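You operate a simulated robot arm through the tools that you are given. There is no shell and no other tool. Be economical: measure what you need, move in short steps, check, and stop when the job is done.

Carry out the task below with a simulated robot arm. There is one attempt and no reset: what you move stays moved.

TASK
Put the grey small bobbin from the top of the sample table on top of the brown block and the blue small bobbin on the beige pulley there.
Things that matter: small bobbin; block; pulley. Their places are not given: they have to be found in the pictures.

It is judged by the outcome, as a careful person would: the job done as asked, and still so three seconds after it is handed in. It fails if anything else is knocked over, pushed out of place, dropped, spilled or broken.

THE ROBOT
A 7-joint arm with a two-finger parallel gripper, fixed in place. Base frame: the origin is at the foot of the arm, x ahead of it, y to its left, z up; the work surface is at about z = 0. Lengths are in mm, angles in rad, forces in N, time in s.
With the tool pointing down near the work surface it reaches from about 240 to 620 mm from the base axis. Its first joint turns from -1.152 to 1.152 rad. Payload 2.6 kg.
Tool frame: the origin (TCP) lies between the finger pads and is the grasp point; the fingertips stand 30 mm ahead of it; z points along the fingers, y is the line along which they close. The gripper opens to 94 mm. The fingers are 28 mm wide and 10 mm thick; the gripper's body (50 by 96 mm) begins 55 mm behind the TCP.
Orientation is that of the tool frame in the base frame, as a unit quaternion [w, x, y, z]. With the fingers straight down and closing along the base's y, the tool's x points along the base's -x, its y along +y and its z along -z.

THE INTERFACE
- The arm moves only by the tool send_rows. Its argument "steps" is a list of rows, each an object (a shift or turn left out is 0, a gripper value left out holds the last) with "linear": the shift along the tool's x, y, z in units of 300 mm (1.0 is 300 mm), a list of three; "dr": the turn, a rotation vector about the tool's x, y, z in units of 120 degrees (1.0 is 120 degrees), a list of three; "fingers": the gripper command, from -1 (shut) to 1 (fully open), values between in proportion. In form: [{"linear": [x, y, z], "dr": [rx, ry, rz], "fingers": fingers}, ...]. A call has 1 to 12 rows; each row is the pose to reach, as a shift and turn from the pose commanded when the call began, along the tool's axes at that moment. A call with a number of a shift or a turn outside -1 to 1 is refused whole. A row lasts 0.2 s, in which the tool goes at most 50 mm and 0.15 rad; a call with a longer step from one row to the next is refused whole, and so is a gripper value outside its range. A pose out of reach is approached as far as the arm can. The call stops where the force on the tool passes 40 N (or 10 N more than at its start, if that is more) or the arm is blocked; 0.2 s more then pass. The fingers move at their own pace (about 72 mm/s each) and stop on an object; they squeeze with about 39 N. The grip force told is the motor's: it shows also when the fingers shut on nothing. Time passes only in rows, and 0.2 s behind the last, so rows that repeat a pose let the fingers close. It gives the time, the measured TCP pose, the force on the tool (base axes), the opening and the grip force at its end, in the units of the frame above (readings bear some noise), and new pictures: "show" is both (left out), scene, wrist or none.
- Cameras (640 x 400 px; columns grow to the right, rows downward): "scene" is fixed at [22.2, 428.6, 563.5]; the picture's right is [-0.84, -0.55, 0.00], its down [-0.39, 0.60, -0.70] and it looks along [0.38, -0.59, -0.72] (base axes); focal length 264 px, centre (320, 200). "wrist" rides on the gripper at [-37, 0, -58] in the tool frame; the picture's right is [0.00, -1.00, 0.00], its down [0.97, 0.00, -0.24] and it looks along [0.24, 0.00, 0.97] (tool axes); focal length 218 px, centre (320, 200).
- probe_pixels(camera, pixels): for up to 12 pixels [column, row] of the newest picture of that camera ("zoom" is the newest enlarged one), the place [x, y, z] in the base frame of the surface seen there, good to about 3 mm, but the place of the scene camera against the robot may be out by one fixed shift of up to 25 mm in any direction. No time passes.
- inspect(camera, box): a new picture of the part [left, top, right, bottom] of that camera's present view, enlarged. No time passes.
- sign_off(): hands the job in; it is judged then, once.

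Work in short steps. Measure before you move; look again where a grasp or a placing could have gone wrong, and mend it. You have 60 turns and 120 pictures in all, the two below and enlarged ones among them. Open the gripper and draw the arm clear of the work before you hand the job in, unless the task says otherwise; then end with one line.

The tools are called after ">>>" as name(argument=value, ...) on one line, values as JSON. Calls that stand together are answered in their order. send_rows: Moves the arm, as the interface text tells. Its arguments: {"type":"object","properties":{"steps":{"type":"array"},"show":{"type":"string","enum":["both","scene","wrist","none"]}},"required":["steps"]} The other tools are called the same way: probe_pixels (camera, pixels) gives the place of the surface under pixels of a picture; inspect (camera, box) takes an enlarged picture of a part of a camera's view; sign_off () hands the job in.

At the start:

```text
clock: 0.0
tcp_pos: [408.0, 123.5, 323.7]
ee_rot: [0.0, 0.0, 1.0, 0.001]
force: [0.1, 0.1, 0.8]
width: 94.0
grip_force: 0.1
```

scene: 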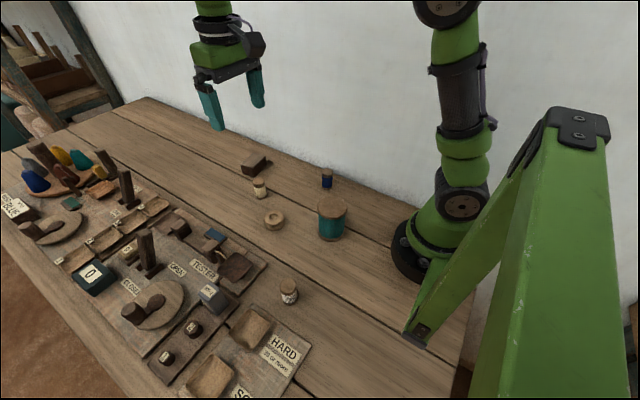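
wrist: 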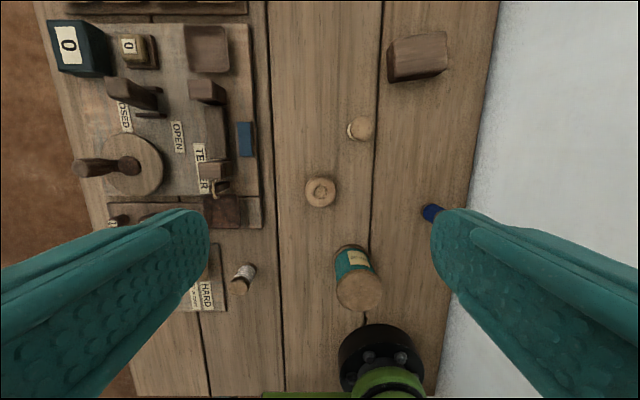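

The wrist view shows a block (417,57), a spool (360,128), a pulley (320,191), a blue spool (433,212), and a spool (243,278). I'll enlarge both views to identify the colours.

>>> inspect(camera="scene", box=[220, 140, 380, 320])

>>> inspect(camera="wrist", box=[200, 20, 480, 320])

>>> probe_pixels(camera="wrist", pixels=[[417, 50], [362, 127], [320, 190], [313, 205], [428, 212], [240, 288], [248, 270], [355, 292], [395, 47], [440, 38], [443, 68], [392, 78]])

>>> probe_pixels(camera="scene", pixels=[[259, 181], [327, 172], [289, 285], [272, 213], [256, 160], [331, 203], [248, 168], [268, 160]])

```text
2.22 times, centred on (300, 230) of scene
```

zoom: 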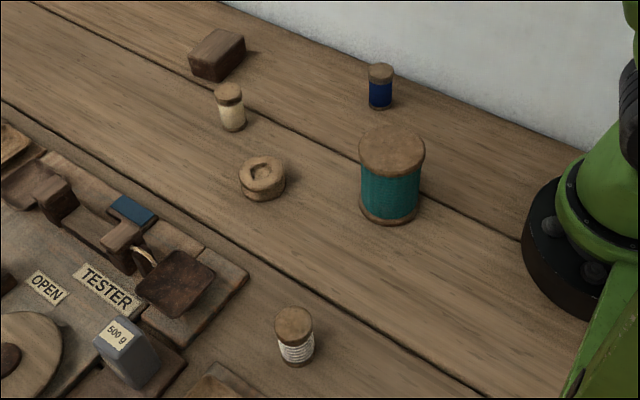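

```text
1.33 times, centred on (340, 170) of wrist
```

zoom: 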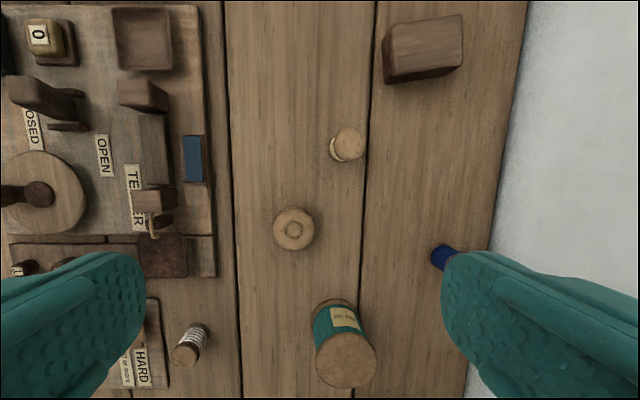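

```text
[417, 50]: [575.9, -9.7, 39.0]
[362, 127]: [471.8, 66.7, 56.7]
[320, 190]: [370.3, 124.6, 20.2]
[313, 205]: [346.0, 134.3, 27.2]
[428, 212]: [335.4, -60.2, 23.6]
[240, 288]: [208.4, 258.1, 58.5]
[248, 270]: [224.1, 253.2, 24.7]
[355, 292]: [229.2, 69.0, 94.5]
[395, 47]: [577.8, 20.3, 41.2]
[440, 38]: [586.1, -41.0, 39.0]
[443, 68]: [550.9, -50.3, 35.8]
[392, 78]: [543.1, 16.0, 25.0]
```

```text
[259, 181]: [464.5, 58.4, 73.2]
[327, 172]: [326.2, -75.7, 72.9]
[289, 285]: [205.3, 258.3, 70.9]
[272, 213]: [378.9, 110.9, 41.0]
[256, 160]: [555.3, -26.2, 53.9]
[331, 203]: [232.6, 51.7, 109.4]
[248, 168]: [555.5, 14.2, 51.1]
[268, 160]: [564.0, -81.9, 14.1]
```

The spool at scene (289,285) looks grey-white and the one at (259,181) looks cream. I'll zoom in to confirm.

>>> inspect(camera="scene", box=[265, 265, 315, 310])

>>> inspect(camera="scene", box=[235, 160, 295, 230])

```text
8.89 times, centred on (290, 288) of scene
```

zoom: 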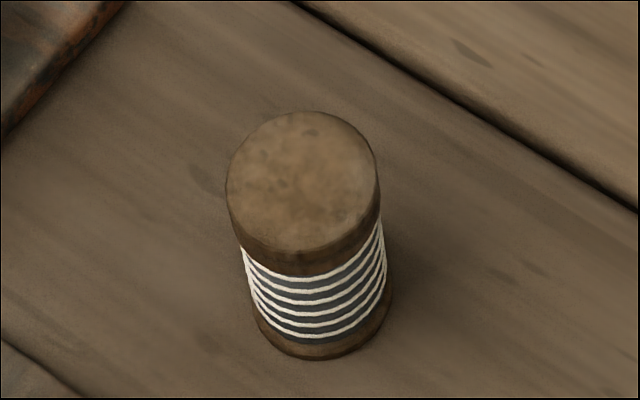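

```text
5.71 times, centred on (265, 195) of scene
```

zoom: 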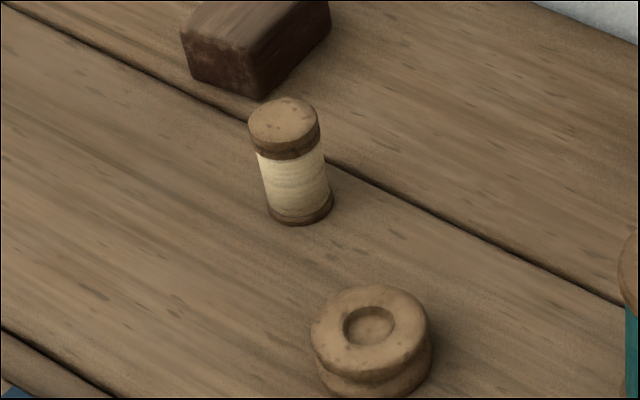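

The grey spool is the one with white stripes near (207,258), and the cream one is only a distractor. I'll move above the grey one at about z=190 and narrow the fingers.

>>> send_rows(steps=[{"linear": [0.1, 0.067, 0.06], "fingers": 0.3}, {"linear": [0.2, 0.134, 0.12]}, {"linear": [0.3, 0.2, 0.18]}, {"linear": [0.4, 0.267, 0.24]}, {"linear": [0.5, 0.335, 0.31]}, {"linear": [0.6, 0.4, 0.38]}, {"linear": [0.67, 0.448, 0.44]}, {"linear": [0.67, 0.448, 0.44]}])

```text
clock: 1.8
tcp_pos: [208.1, 258.5, 191.3]
ee_rot: [0.0, 0.0, 1.0, 0.0]
force: [0.1, -0.8, -0.4]
width: 61.5
grip_force: 0.2
```

scene: 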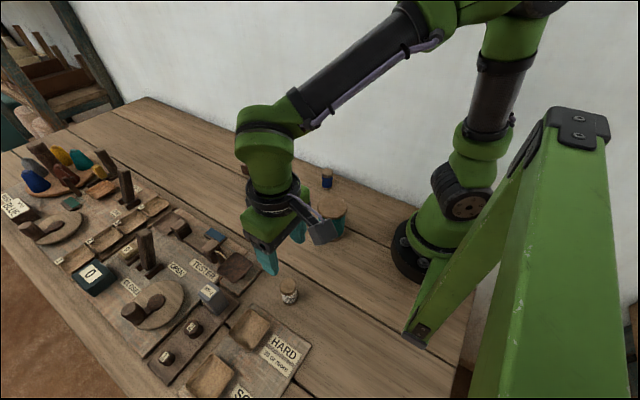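
wrist: 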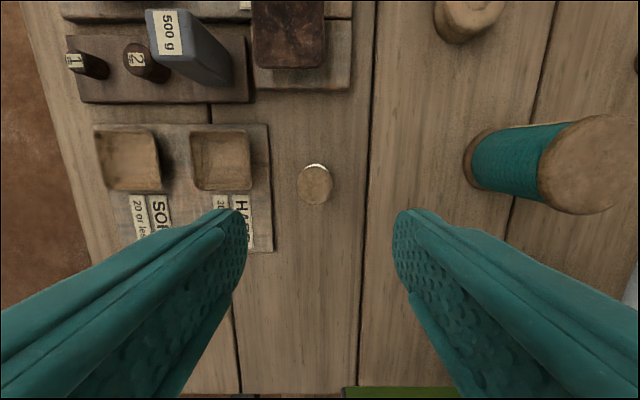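

The spool top is at wrist (314,186), so I'll probe it and the tray nearby.

>>> probe_pixels(camera="wrist", pixels=[[314, 186], [299, 186], [330, 186], [314, 170], [314, 203], [268, 185], [250, 150], [262, 240]])

```text
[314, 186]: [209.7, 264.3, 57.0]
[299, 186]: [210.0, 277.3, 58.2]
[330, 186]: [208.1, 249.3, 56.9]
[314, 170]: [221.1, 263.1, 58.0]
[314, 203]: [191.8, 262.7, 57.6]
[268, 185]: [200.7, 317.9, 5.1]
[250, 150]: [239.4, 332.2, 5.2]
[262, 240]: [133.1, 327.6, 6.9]
```

The centre is about (207.5,263) with a 30 mm diameter and top z=57, and the tray is low. I'll descend to z≈42 and close.

>>> send_rows(steps=[{"linear": [0, 0.015, 0.1]}, {"linear": [0, 0.015, 0.2]}, {"linear": [0, 0.015, 0.3]}, {"linear": [0, 0.015, 0.4]}, {"linear": [0, 0.015, 0.46]}, {"linear": [0, 0.015, 0.497]}, {"linear": [0, 0.015, 0.497], "fingers": -1}, {"linear": [0, 0.015, 0.497]}, {"linear": [0, 0.015, 0.497]}])

```text
clock: 3.8
tcp_pos: [207.5, 262.6, 41.4]
ee_rot: [0.0, 0.0, 1.0, 0.0]
force: [0.2, -0.5, -0.6]
width: 32.1
grip_force: 39.4
```

scene: 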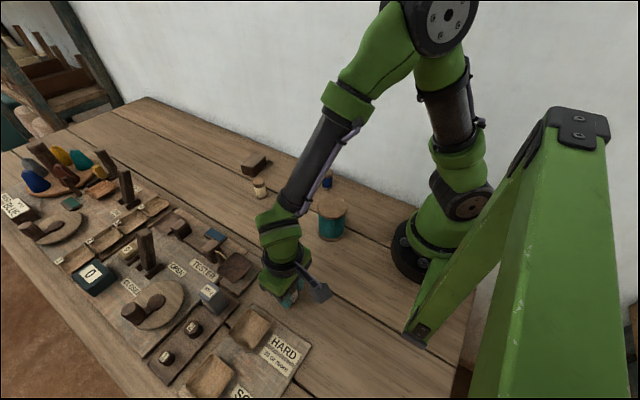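
wrist: 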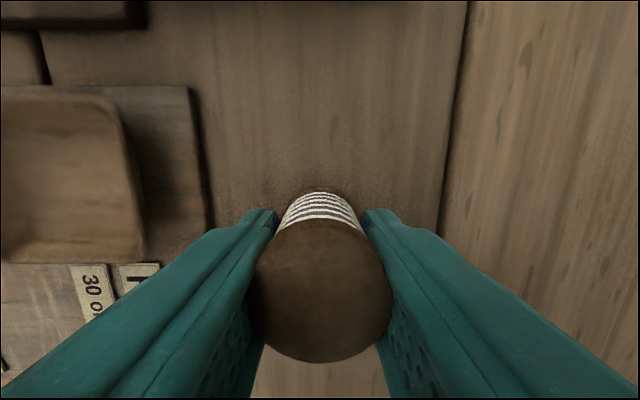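

The grip is good at 32 mm. I'll lift, then carry toward the block at height to view it.

>>> send_rows(steps=[{"linear": [0, 0, -0.15]}, {"linear": [0, 0, -0.3]}, {"linear": [0, 0, -0.45]}, {"linear": [0, 0, -0.55]}, {"linear": [-0.12, -0.1, -0.55]}, {"linear": [-0.24, -0.2, -0.55]}, {"linear": [-0.36, -0.3, -0.55]}, {"linear": [-0.48, -0.4, -0.55]}, {"linear": [-0.6, -0.5, -0.55]}, {"linear": [-0.72, -0.6, -0.55]}, {"linear": [-0.84, -0.7, -0.55]}, {"linear": [-0.95, -0.8, -0.55]}])

```text
clock: 6.4
tcp_pos: [493.4, 24.2, 211.9]
ee_rot: [0.0, 0.0, 1.0, 0.0]
force: [0.8, 0.0, -0.3]
width: 32.3
grip_force: 38.6
```

scene: 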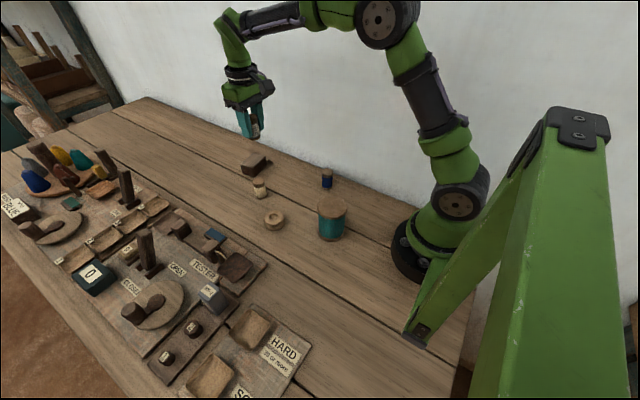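
wrist: 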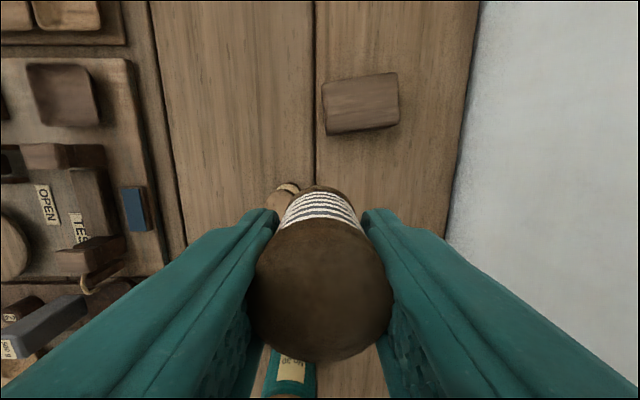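

The block's top face spans about wrist (322,84)-(399,125); I'll probe its corners.

>>> probe_pixels(camera="wrist", pixels=[[325, 87], [395, 76], [396, 119], [329, 131], [361, 103], [345, 103], [380, 98]])

>>> inspect(camera="wrist", box=[300, 50, 420, 150])

```text
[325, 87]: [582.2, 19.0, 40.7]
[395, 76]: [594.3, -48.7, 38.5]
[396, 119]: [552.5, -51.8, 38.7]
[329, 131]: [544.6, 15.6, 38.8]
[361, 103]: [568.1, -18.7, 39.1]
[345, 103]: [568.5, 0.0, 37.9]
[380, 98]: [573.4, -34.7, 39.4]
```

```text
4.00 times, centred on (360, 100) of wrist
```

zoom: 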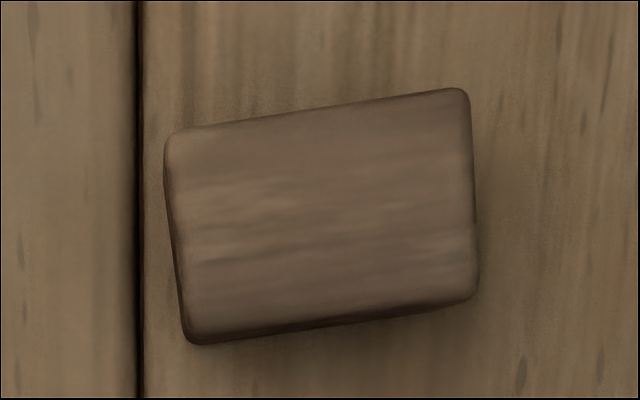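

The block centre is about (568,-16.5) with a flat top at z≈39. I'll move over it, then lower to 2-3 mm above.

>>> send_rows(steps=[{"linear": [-0.13, -0.07, 0]}, {"linear": [-0.25, -0.135, 0]}, {"linear": [-0.25, -0.135, 0.13]}, {"linear": [-0.25, -0.135, 0.26]}, {"linear": [-0.25, -0.135, 0.36]}, {"linear": [-0.25, -0.135, 0.425]}, {"linear": [-0.25, -0.135, 0.425]}])

```text
clock: 8.0
tcp_pos: [567.2, -18.7, 82.1]
ee_rot: [0.001, 0.0, 1.0, 0.0]
force: [-0.1, -0.1, 0.8]
width: 32.1
grip_force: 38.8
```

scene: 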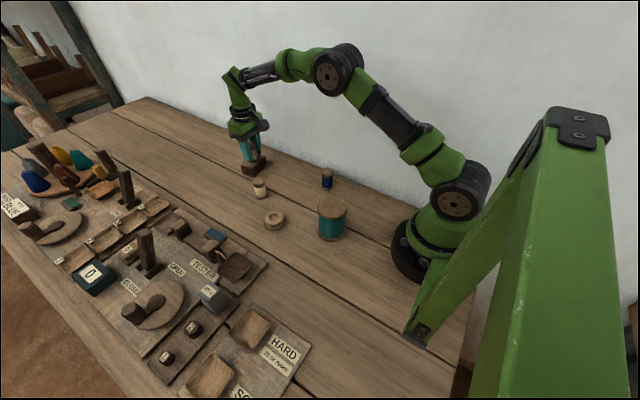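
wrist: 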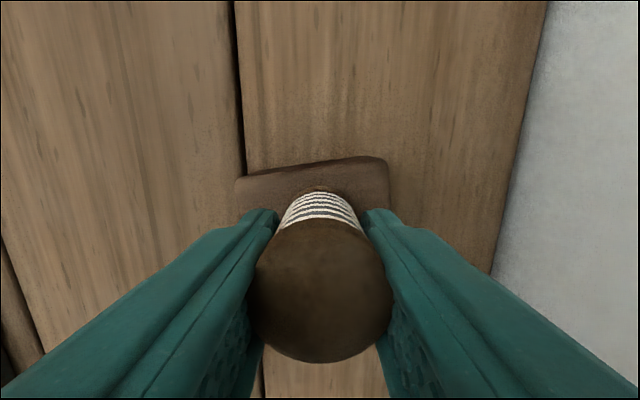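

It is centred over the block and about 2 mm above. I'll lower gently and read the force.

>>> send_rows(steps=[{"linear": [0, 0, 0.003]}, {"linear": [0, 0, 0.005]}, {"linear": [0, 0, 0.005]}], show="none")

>>> inspect(camera="scene", box=[220, 110, 290, 190])

```text
clock: 8.8
tcp_pos: [567.6, -19.0, 80.1]
ee_rot: [0.001, 0.001, 1.0, 0.0]
force: [-3.8, -1.0, 13.0]
width: 32.3
grip_force: 38.7
```

```text
5.00 times, centred on (255, 150) of scene
```

zoom: 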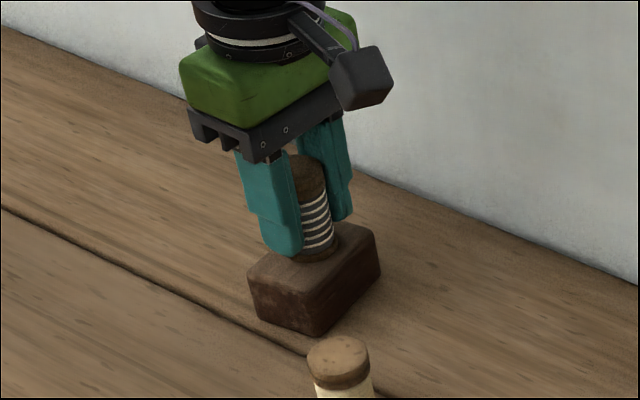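

It is in contact at 13 N. I'll ease off slightly, open, and retreat straight up.

>>> send_rows(steps=[{"linear": [0, 0, -0.0015]}, {"linear": [0, 0, -0.0015], "fingers": -0.1}, {"linear": [0, 0, -0.0015], "fingers": 0.2}, {"linear": [0, 0, -0.0015], "fingers": 0.3}, {"linear": [0, 0, -0.06]}, {"linear": [0, 0, -0.15]}, {"linear": [0, 0, -0.3]}, {"linear": [0, 0, -0.45]}, {"linear": [0, 0, -0.5]}])

```text
clock: 10.8
tcp_pos: [568.7, -19.5, 229.4]
ee_rot: [-0.001, 0.001, 1.0, -0.001]
force: [0.0, 0.2, -0.2]
width: 61.0
grip_force: 0.0
```

scene: 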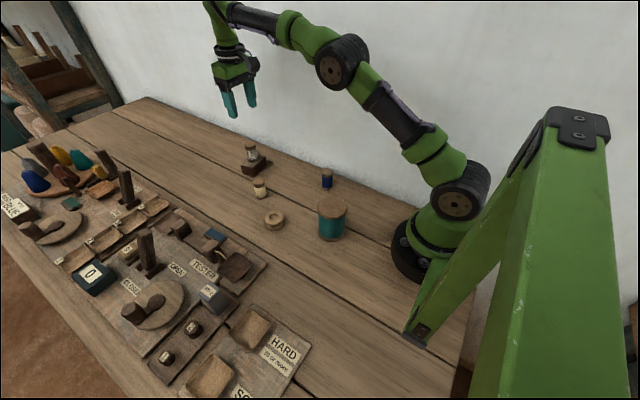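
wrist: 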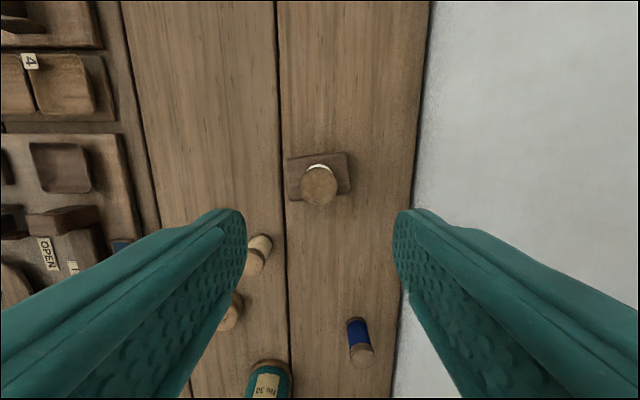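

The grey spool stands on the block. Next I'll move near the blue spool (~(330,-65)), watching the wall.

>>> send_rows(steps=[{"linear": [0.15, -0.01, 0.0]}, {"linear": [0.3, -0.02, 0]}, {"linear": [0.45, -0.04, 0]}, {"linear": [0.6, -0.06, 0]}, {"linear": [0.7, -0.09, 0]}, {"linear": [0.78, -0.1, 0]}, {"linear": [0.78, -0.1, 0]}])

```text
clock: 12.4
tcp_pos: [332.0, -46.7, 229.2]
ee_rot: [0.0, 0.0, 1.0, 0.001]
force: [-0.2, -0.5, -0.5]
width: 61.2
grip_force: 0.1
```

scene: 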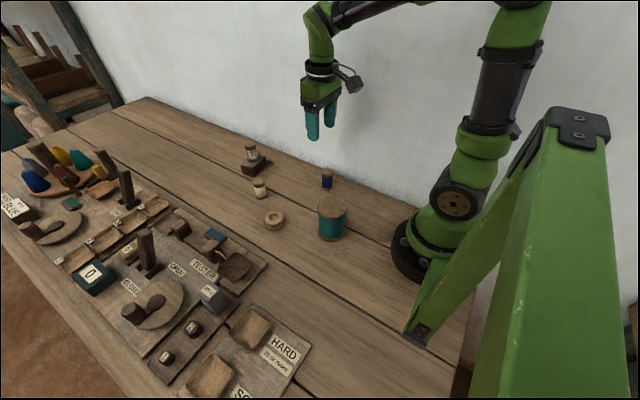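
wrist: 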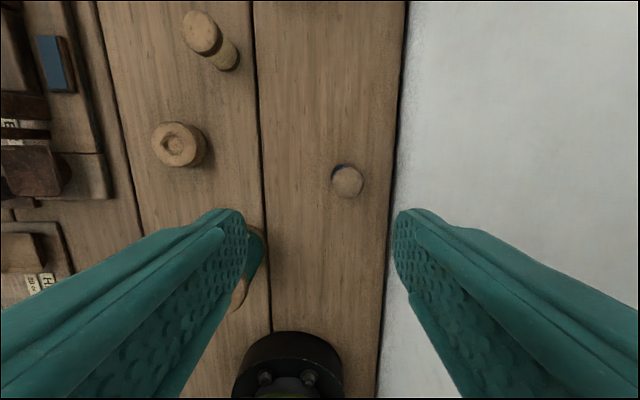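

>>> probe_pixels(camera="wrist", pixels=[[348, 182], [334, 182], [361, 182], [348, 167], [348, 197], [395, 150], [388, 200], [430, 150], [178, 143], [155, 143], [180, 125], [180, 163]])

>>> inspect(camera="wrist", box=[140, 100, 240, 180])

>>> inspect(camera="wrist", box=[310, 140, 420, 220])

```text
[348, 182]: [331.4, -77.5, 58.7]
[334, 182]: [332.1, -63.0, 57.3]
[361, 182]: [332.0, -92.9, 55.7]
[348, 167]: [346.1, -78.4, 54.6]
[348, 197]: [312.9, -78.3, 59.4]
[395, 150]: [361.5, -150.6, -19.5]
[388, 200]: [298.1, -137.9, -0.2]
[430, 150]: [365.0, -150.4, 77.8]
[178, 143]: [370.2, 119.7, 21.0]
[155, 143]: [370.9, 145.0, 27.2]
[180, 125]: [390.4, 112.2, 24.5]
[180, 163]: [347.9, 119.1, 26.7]
```

```text
5.00 times, centred on (190, 140) of wrist
```

zoom: 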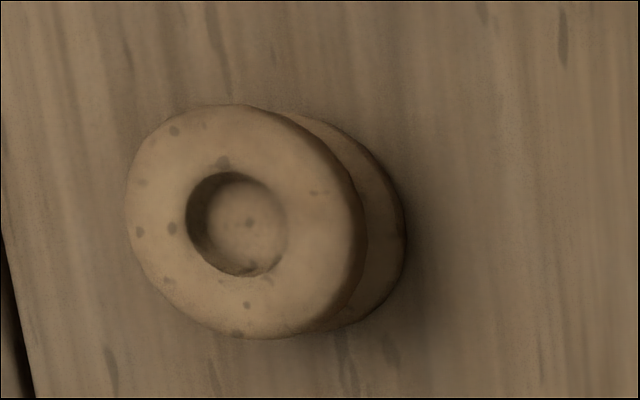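

```text
5.00 times, centred on (365, 180) of wrist
```

zoom: 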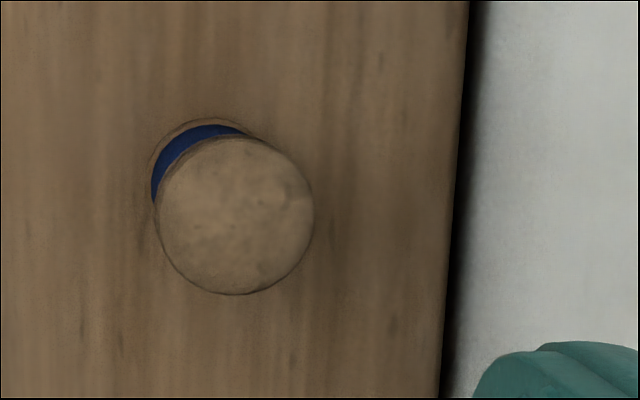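

The blue spool centre is about (330.5,-77) with top z≈57, and the wall is at y=-150, so there is clearance. I'll shift over and descend to z≈42, then close.

>>> send_rows(steps=[{"linear": [0.005, -0.101, 0]}, {"linear": [0.005, -0.101, 0.15]}, {"linear": [0.005, -0.101, 0.3]}, {"linear": [0.005, -0.101, 0.4]}, {"linear": [0.005, -0.101, 0.5]}, {"linear": [0.005, -0.101, 0.57]}, {"linear": [0.005, -0.101, 0.624]}, {"linear": [0.005, -0.101, 0.624]}, {"linear": [0.005, -0.101, 0.624], "fingers": -1}, {"linear": [0.005, -0.101, 0.624]}, {"linear": [0.005, -0.101, 0.624]}])

```text
clock: 14.8
tcp_pos: [331.1, -79.6, 42.9]
ee_rot: [0.0, 0.0, 1.0, 0.0]
force: [-0.4, -0.1, -0.7]
width: 32.1
grip_force: 38.8
```

scene: 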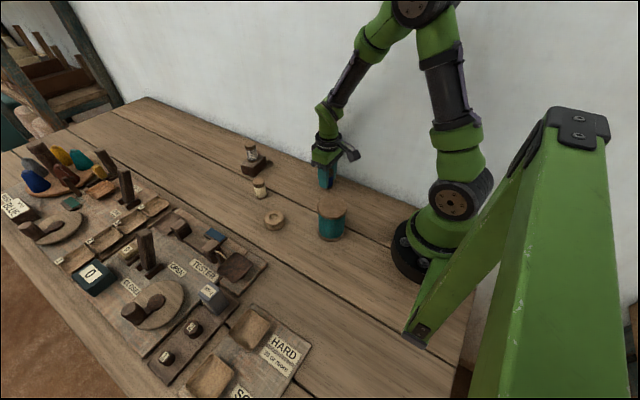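
wrist: 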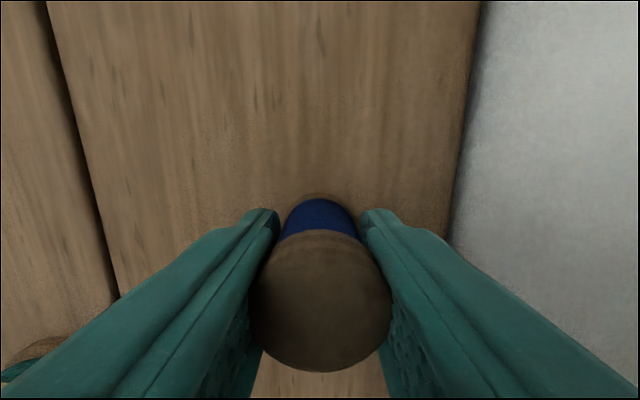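

The blue spool is gripped (32 mm). I'll lift, then carry to behind the pulley so it shows ahead of the held spool.

>>> send_rows(steps=[{"linear": [0, 0, -0.15]}, {"linear": [0, 0, -0.3]}, {"linear": [0, 0, -0.45]}, {"linear": [0, 0, -0.56]}, {"linear": [0.03, 0.15, -0.56]}, {"linear": [0.06, 0.3, -0.56]}, {"linear": [0.08, 0.45, -0.56]}, {"linear": [0.1, 0.58, -0.56]}, {"linear": [0.1, 0.67, -0.56]}, {"linear": [0.1, 0.67, -0.56]}])

```text
clock: 17.0
tcp_pos: [301.7, 122.2, 210.0]
ee_rot: [0.0, 0.0, 1.0, 0.0]
force: [0.1, 0.2, 0.4]
width: 32.1
grip_force: 39.2
```

scene: 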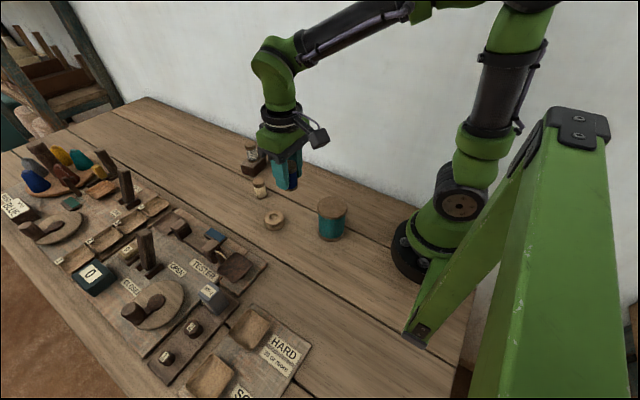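
wrist: 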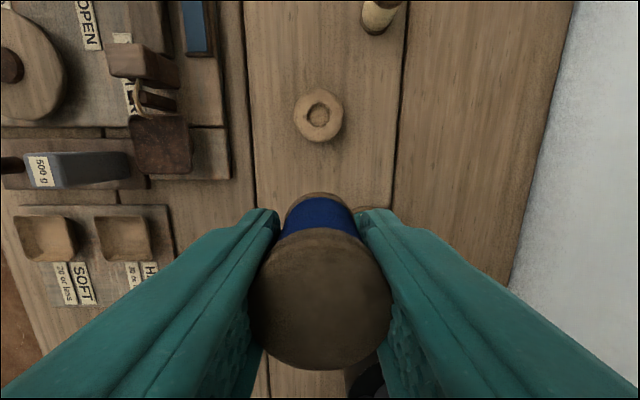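

>>> inspect(camera="wrist", box=[280, 80, 360, 150])

>>> probe_pixels(camera="wrist", pixels=[[318, 95], [298, 113], [337, 113], [318, 131], [318, 113], [320, 290], [320, 240], [320, 350]])

```text
5.71 times, centred on (320, 115) of wrist
```

zoom: 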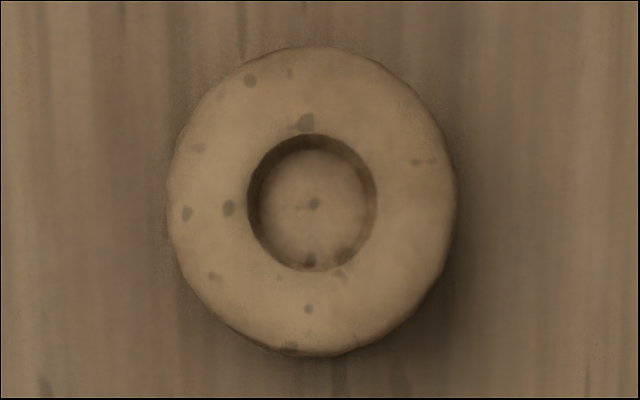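

```text
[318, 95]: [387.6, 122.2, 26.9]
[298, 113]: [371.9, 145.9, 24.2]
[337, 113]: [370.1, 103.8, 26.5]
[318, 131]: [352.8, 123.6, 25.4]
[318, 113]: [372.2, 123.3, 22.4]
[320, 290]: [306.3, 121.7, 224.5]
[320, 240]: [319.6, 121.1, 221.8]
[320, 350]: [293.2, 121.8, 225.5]
```

The pulley centre is about (370,124) with top z≈26.5, and its hole (~23 mm) is smaller than the spool's base. I'll move over and lower to about 2-3 mm above.

>>> send_rows(steps=[{"linear": [-0.12, 0.006, 0]}, {"linear": [-0.228, 0.006, 0]}, {"linear": [-0.228, 0.006, 0.13]}, {"linear": [-0.228, 0.006, 0.26]}, {"linear": [-0.228, 0.006, 0.38]}, {"linear": [-0.228, 0.006, 0.46]}, {"linear": [-0.228, 0.006, 0.46]}])

>>> inspect(camera="scene", box=[230, 140, 320, 240])

```text
clock: 18.6
tcp_pos: [371.7, 127.0, 71.9]
ee_rot: [0.0, -0.001, 1.0, 0.001]
force: [0.5, 0.8, -0.4]
width: 32.2
grip_force: 38.9
```

scene: 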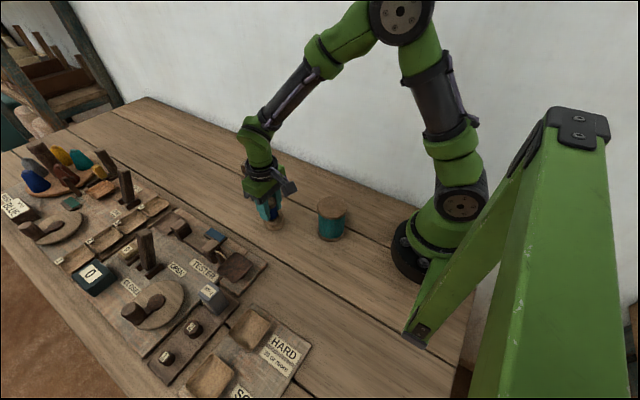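
wrist: 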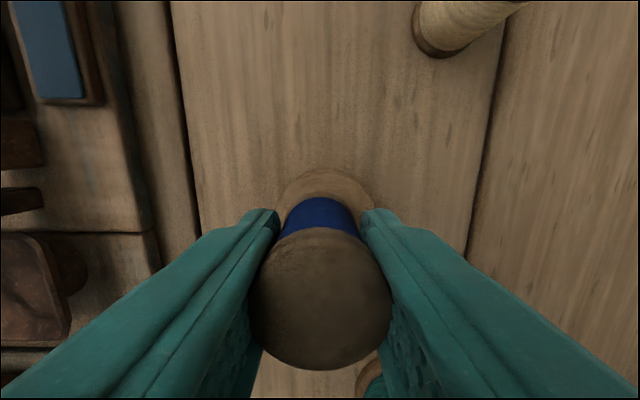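

```text
4.00 times, centred on (275, 190) of scene
```

zoom: 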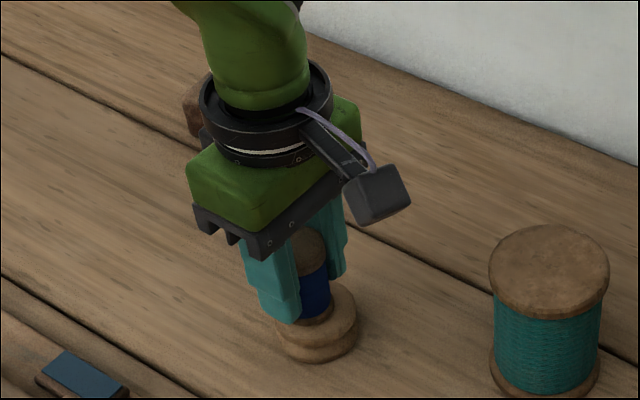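

The spool is slightly to +y of centre (pulley rim centre at col ~325), so I'll correct by ~2.5 mm and lower to contact.

>>> send_rows(steps=[{"linear": [0.002, -0.008, 0]}, {"linear": [0.002, -0.008, 0.005]}, {"linear": [0.002, -0.008, 0.009]}, {"linear": [0.002, -0.008, 0.009]}])

```text
clock: 19.6
tcp_pos: [369.5, 123.0, 68.2]
ee_rot: [0.0, 0.0, 1.0, 0.0]
force: [-0.6, 0.3, -0.7]
width: 32.2
grip_force: 38.8
```

scene: 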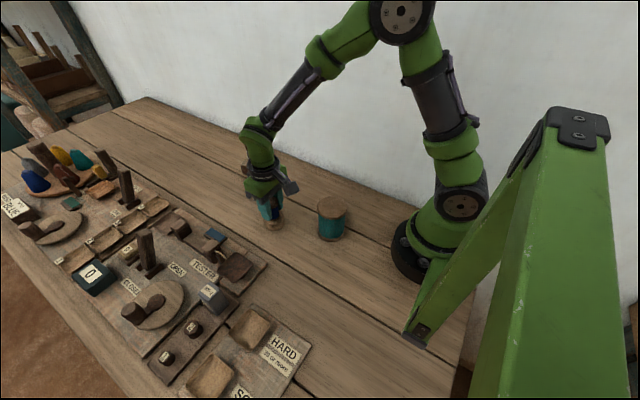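
wrist: 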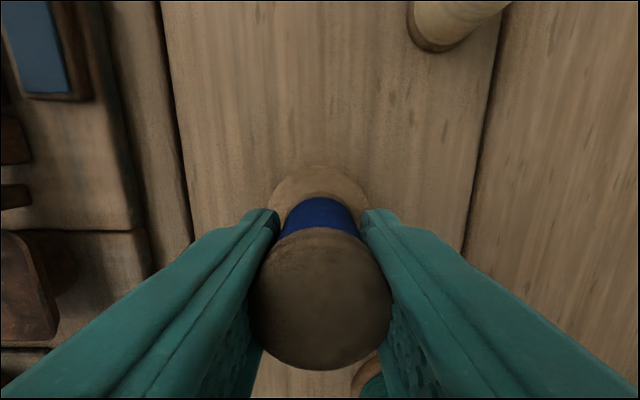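

It is centred with no contact yet at z=68.2. I'll lower in sub-millimetre steps and watch the force.

>>> send_rows(steps=[{"linear": [0, 0, 0.003]}, {"linear": [0, 0, 0.003]}], show="none")

```text
clock: 20.2
tcp_pos: [368.7, 122.3, 67.2]
ee_rot: [0.0, 0.0, 1.0, 0.0]
force: [-0.1, -0.3, 1.0]
width: 31.9
grip_force: 38.5
```

>>> send_rows(steps=[{"linear": [0, 0, 0.003]}, {"linear": [0, 0, 0.003]}], show="none")

>>> inspect(camera="scene", box=[250, 190, 300, 235])

```text
clock: 20.8
tcp_pos: [371.7, 121.9, 67.9]
ee_rot: [0.001, 0.0, 1.0, 0.0]
force: [-2.7, -1.7, 8.4]
width: 32.1
grip_force: 38.9
```

```text
8.89 times, centred on (275, 212) of scene
```

zoom: 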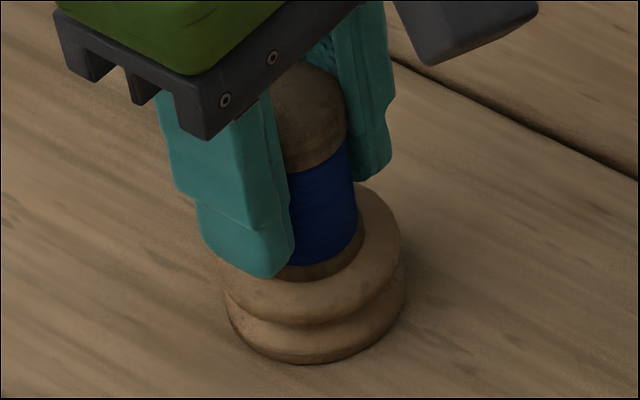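

It is now in contact at about 8 N and seated on the pulley. I'll release and retreat up.

>>> send_rows(steps=[{"linear": [0, 0, -0.001]}, {"linear": [0, 0, -0.001], "fingers": -0.1}, {"linear": [0, 0, -0.001], "fingers": 0.2}, {"linear": [0, 0, -0.001], "fingers": 0.3}, {"linear": [0, 0, -0.06]}, {"linear": [0, 0, -0.15]}, {"linear": [0, 0, -0.3]}, {"linear": [0, 0, -0.45]}, {"linear": [0, 0, -0.6]}, {"linear": [0.1, 0, -0.6]}])

>>> inspect(camera="scene", box=[220, 130, 320, 235])

```text
clock: 23.0
tcp_pos: [340.2, 122.4, 246.5]
ee_rot: [0.0, 0.0, 1.0, 0.0]
force: [-0.2, -0.8, 0.0]
width: 61.1
grip_force: 0.0
```

scene: 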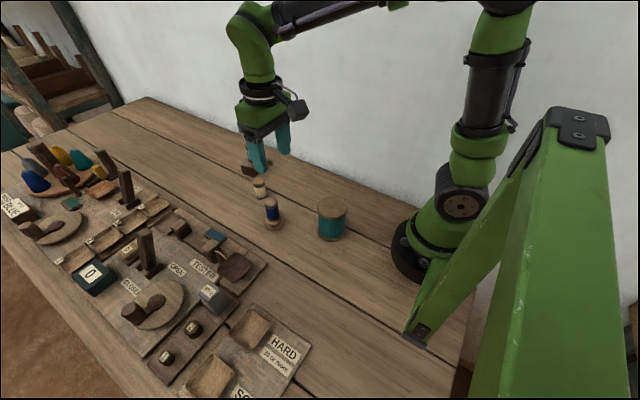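
wrist: 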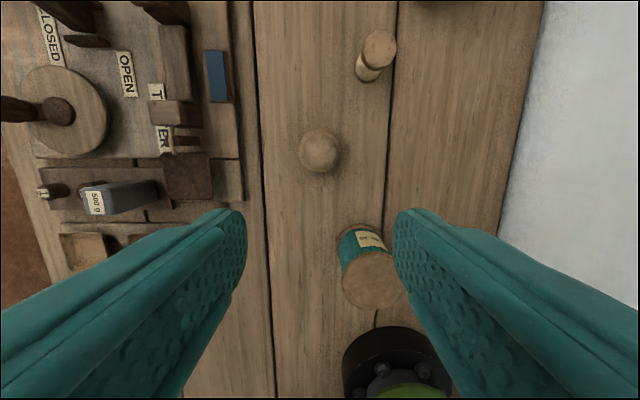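

```text
3.81 times, centred on (270, 182) of scene
```

zoom: 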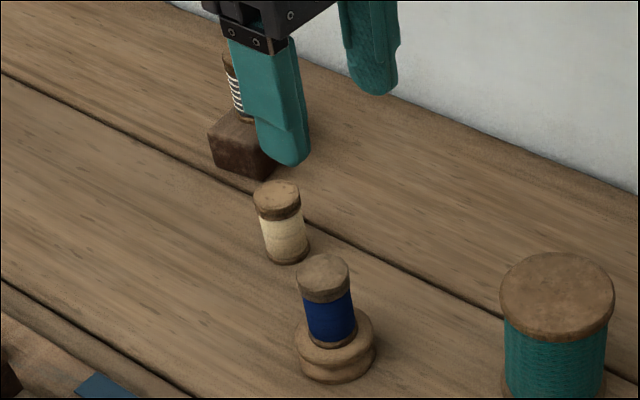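

Both spools stand upright and the gripper is open and clear, so I'm handing in.

>>> sign_off()

```text
The job is handed in.
```

The grey small bobbin is standing on the brown block and the blue small bobbin is standing on the beige pulley; the gripper is open and clear of both, and nothing else was disturbed.
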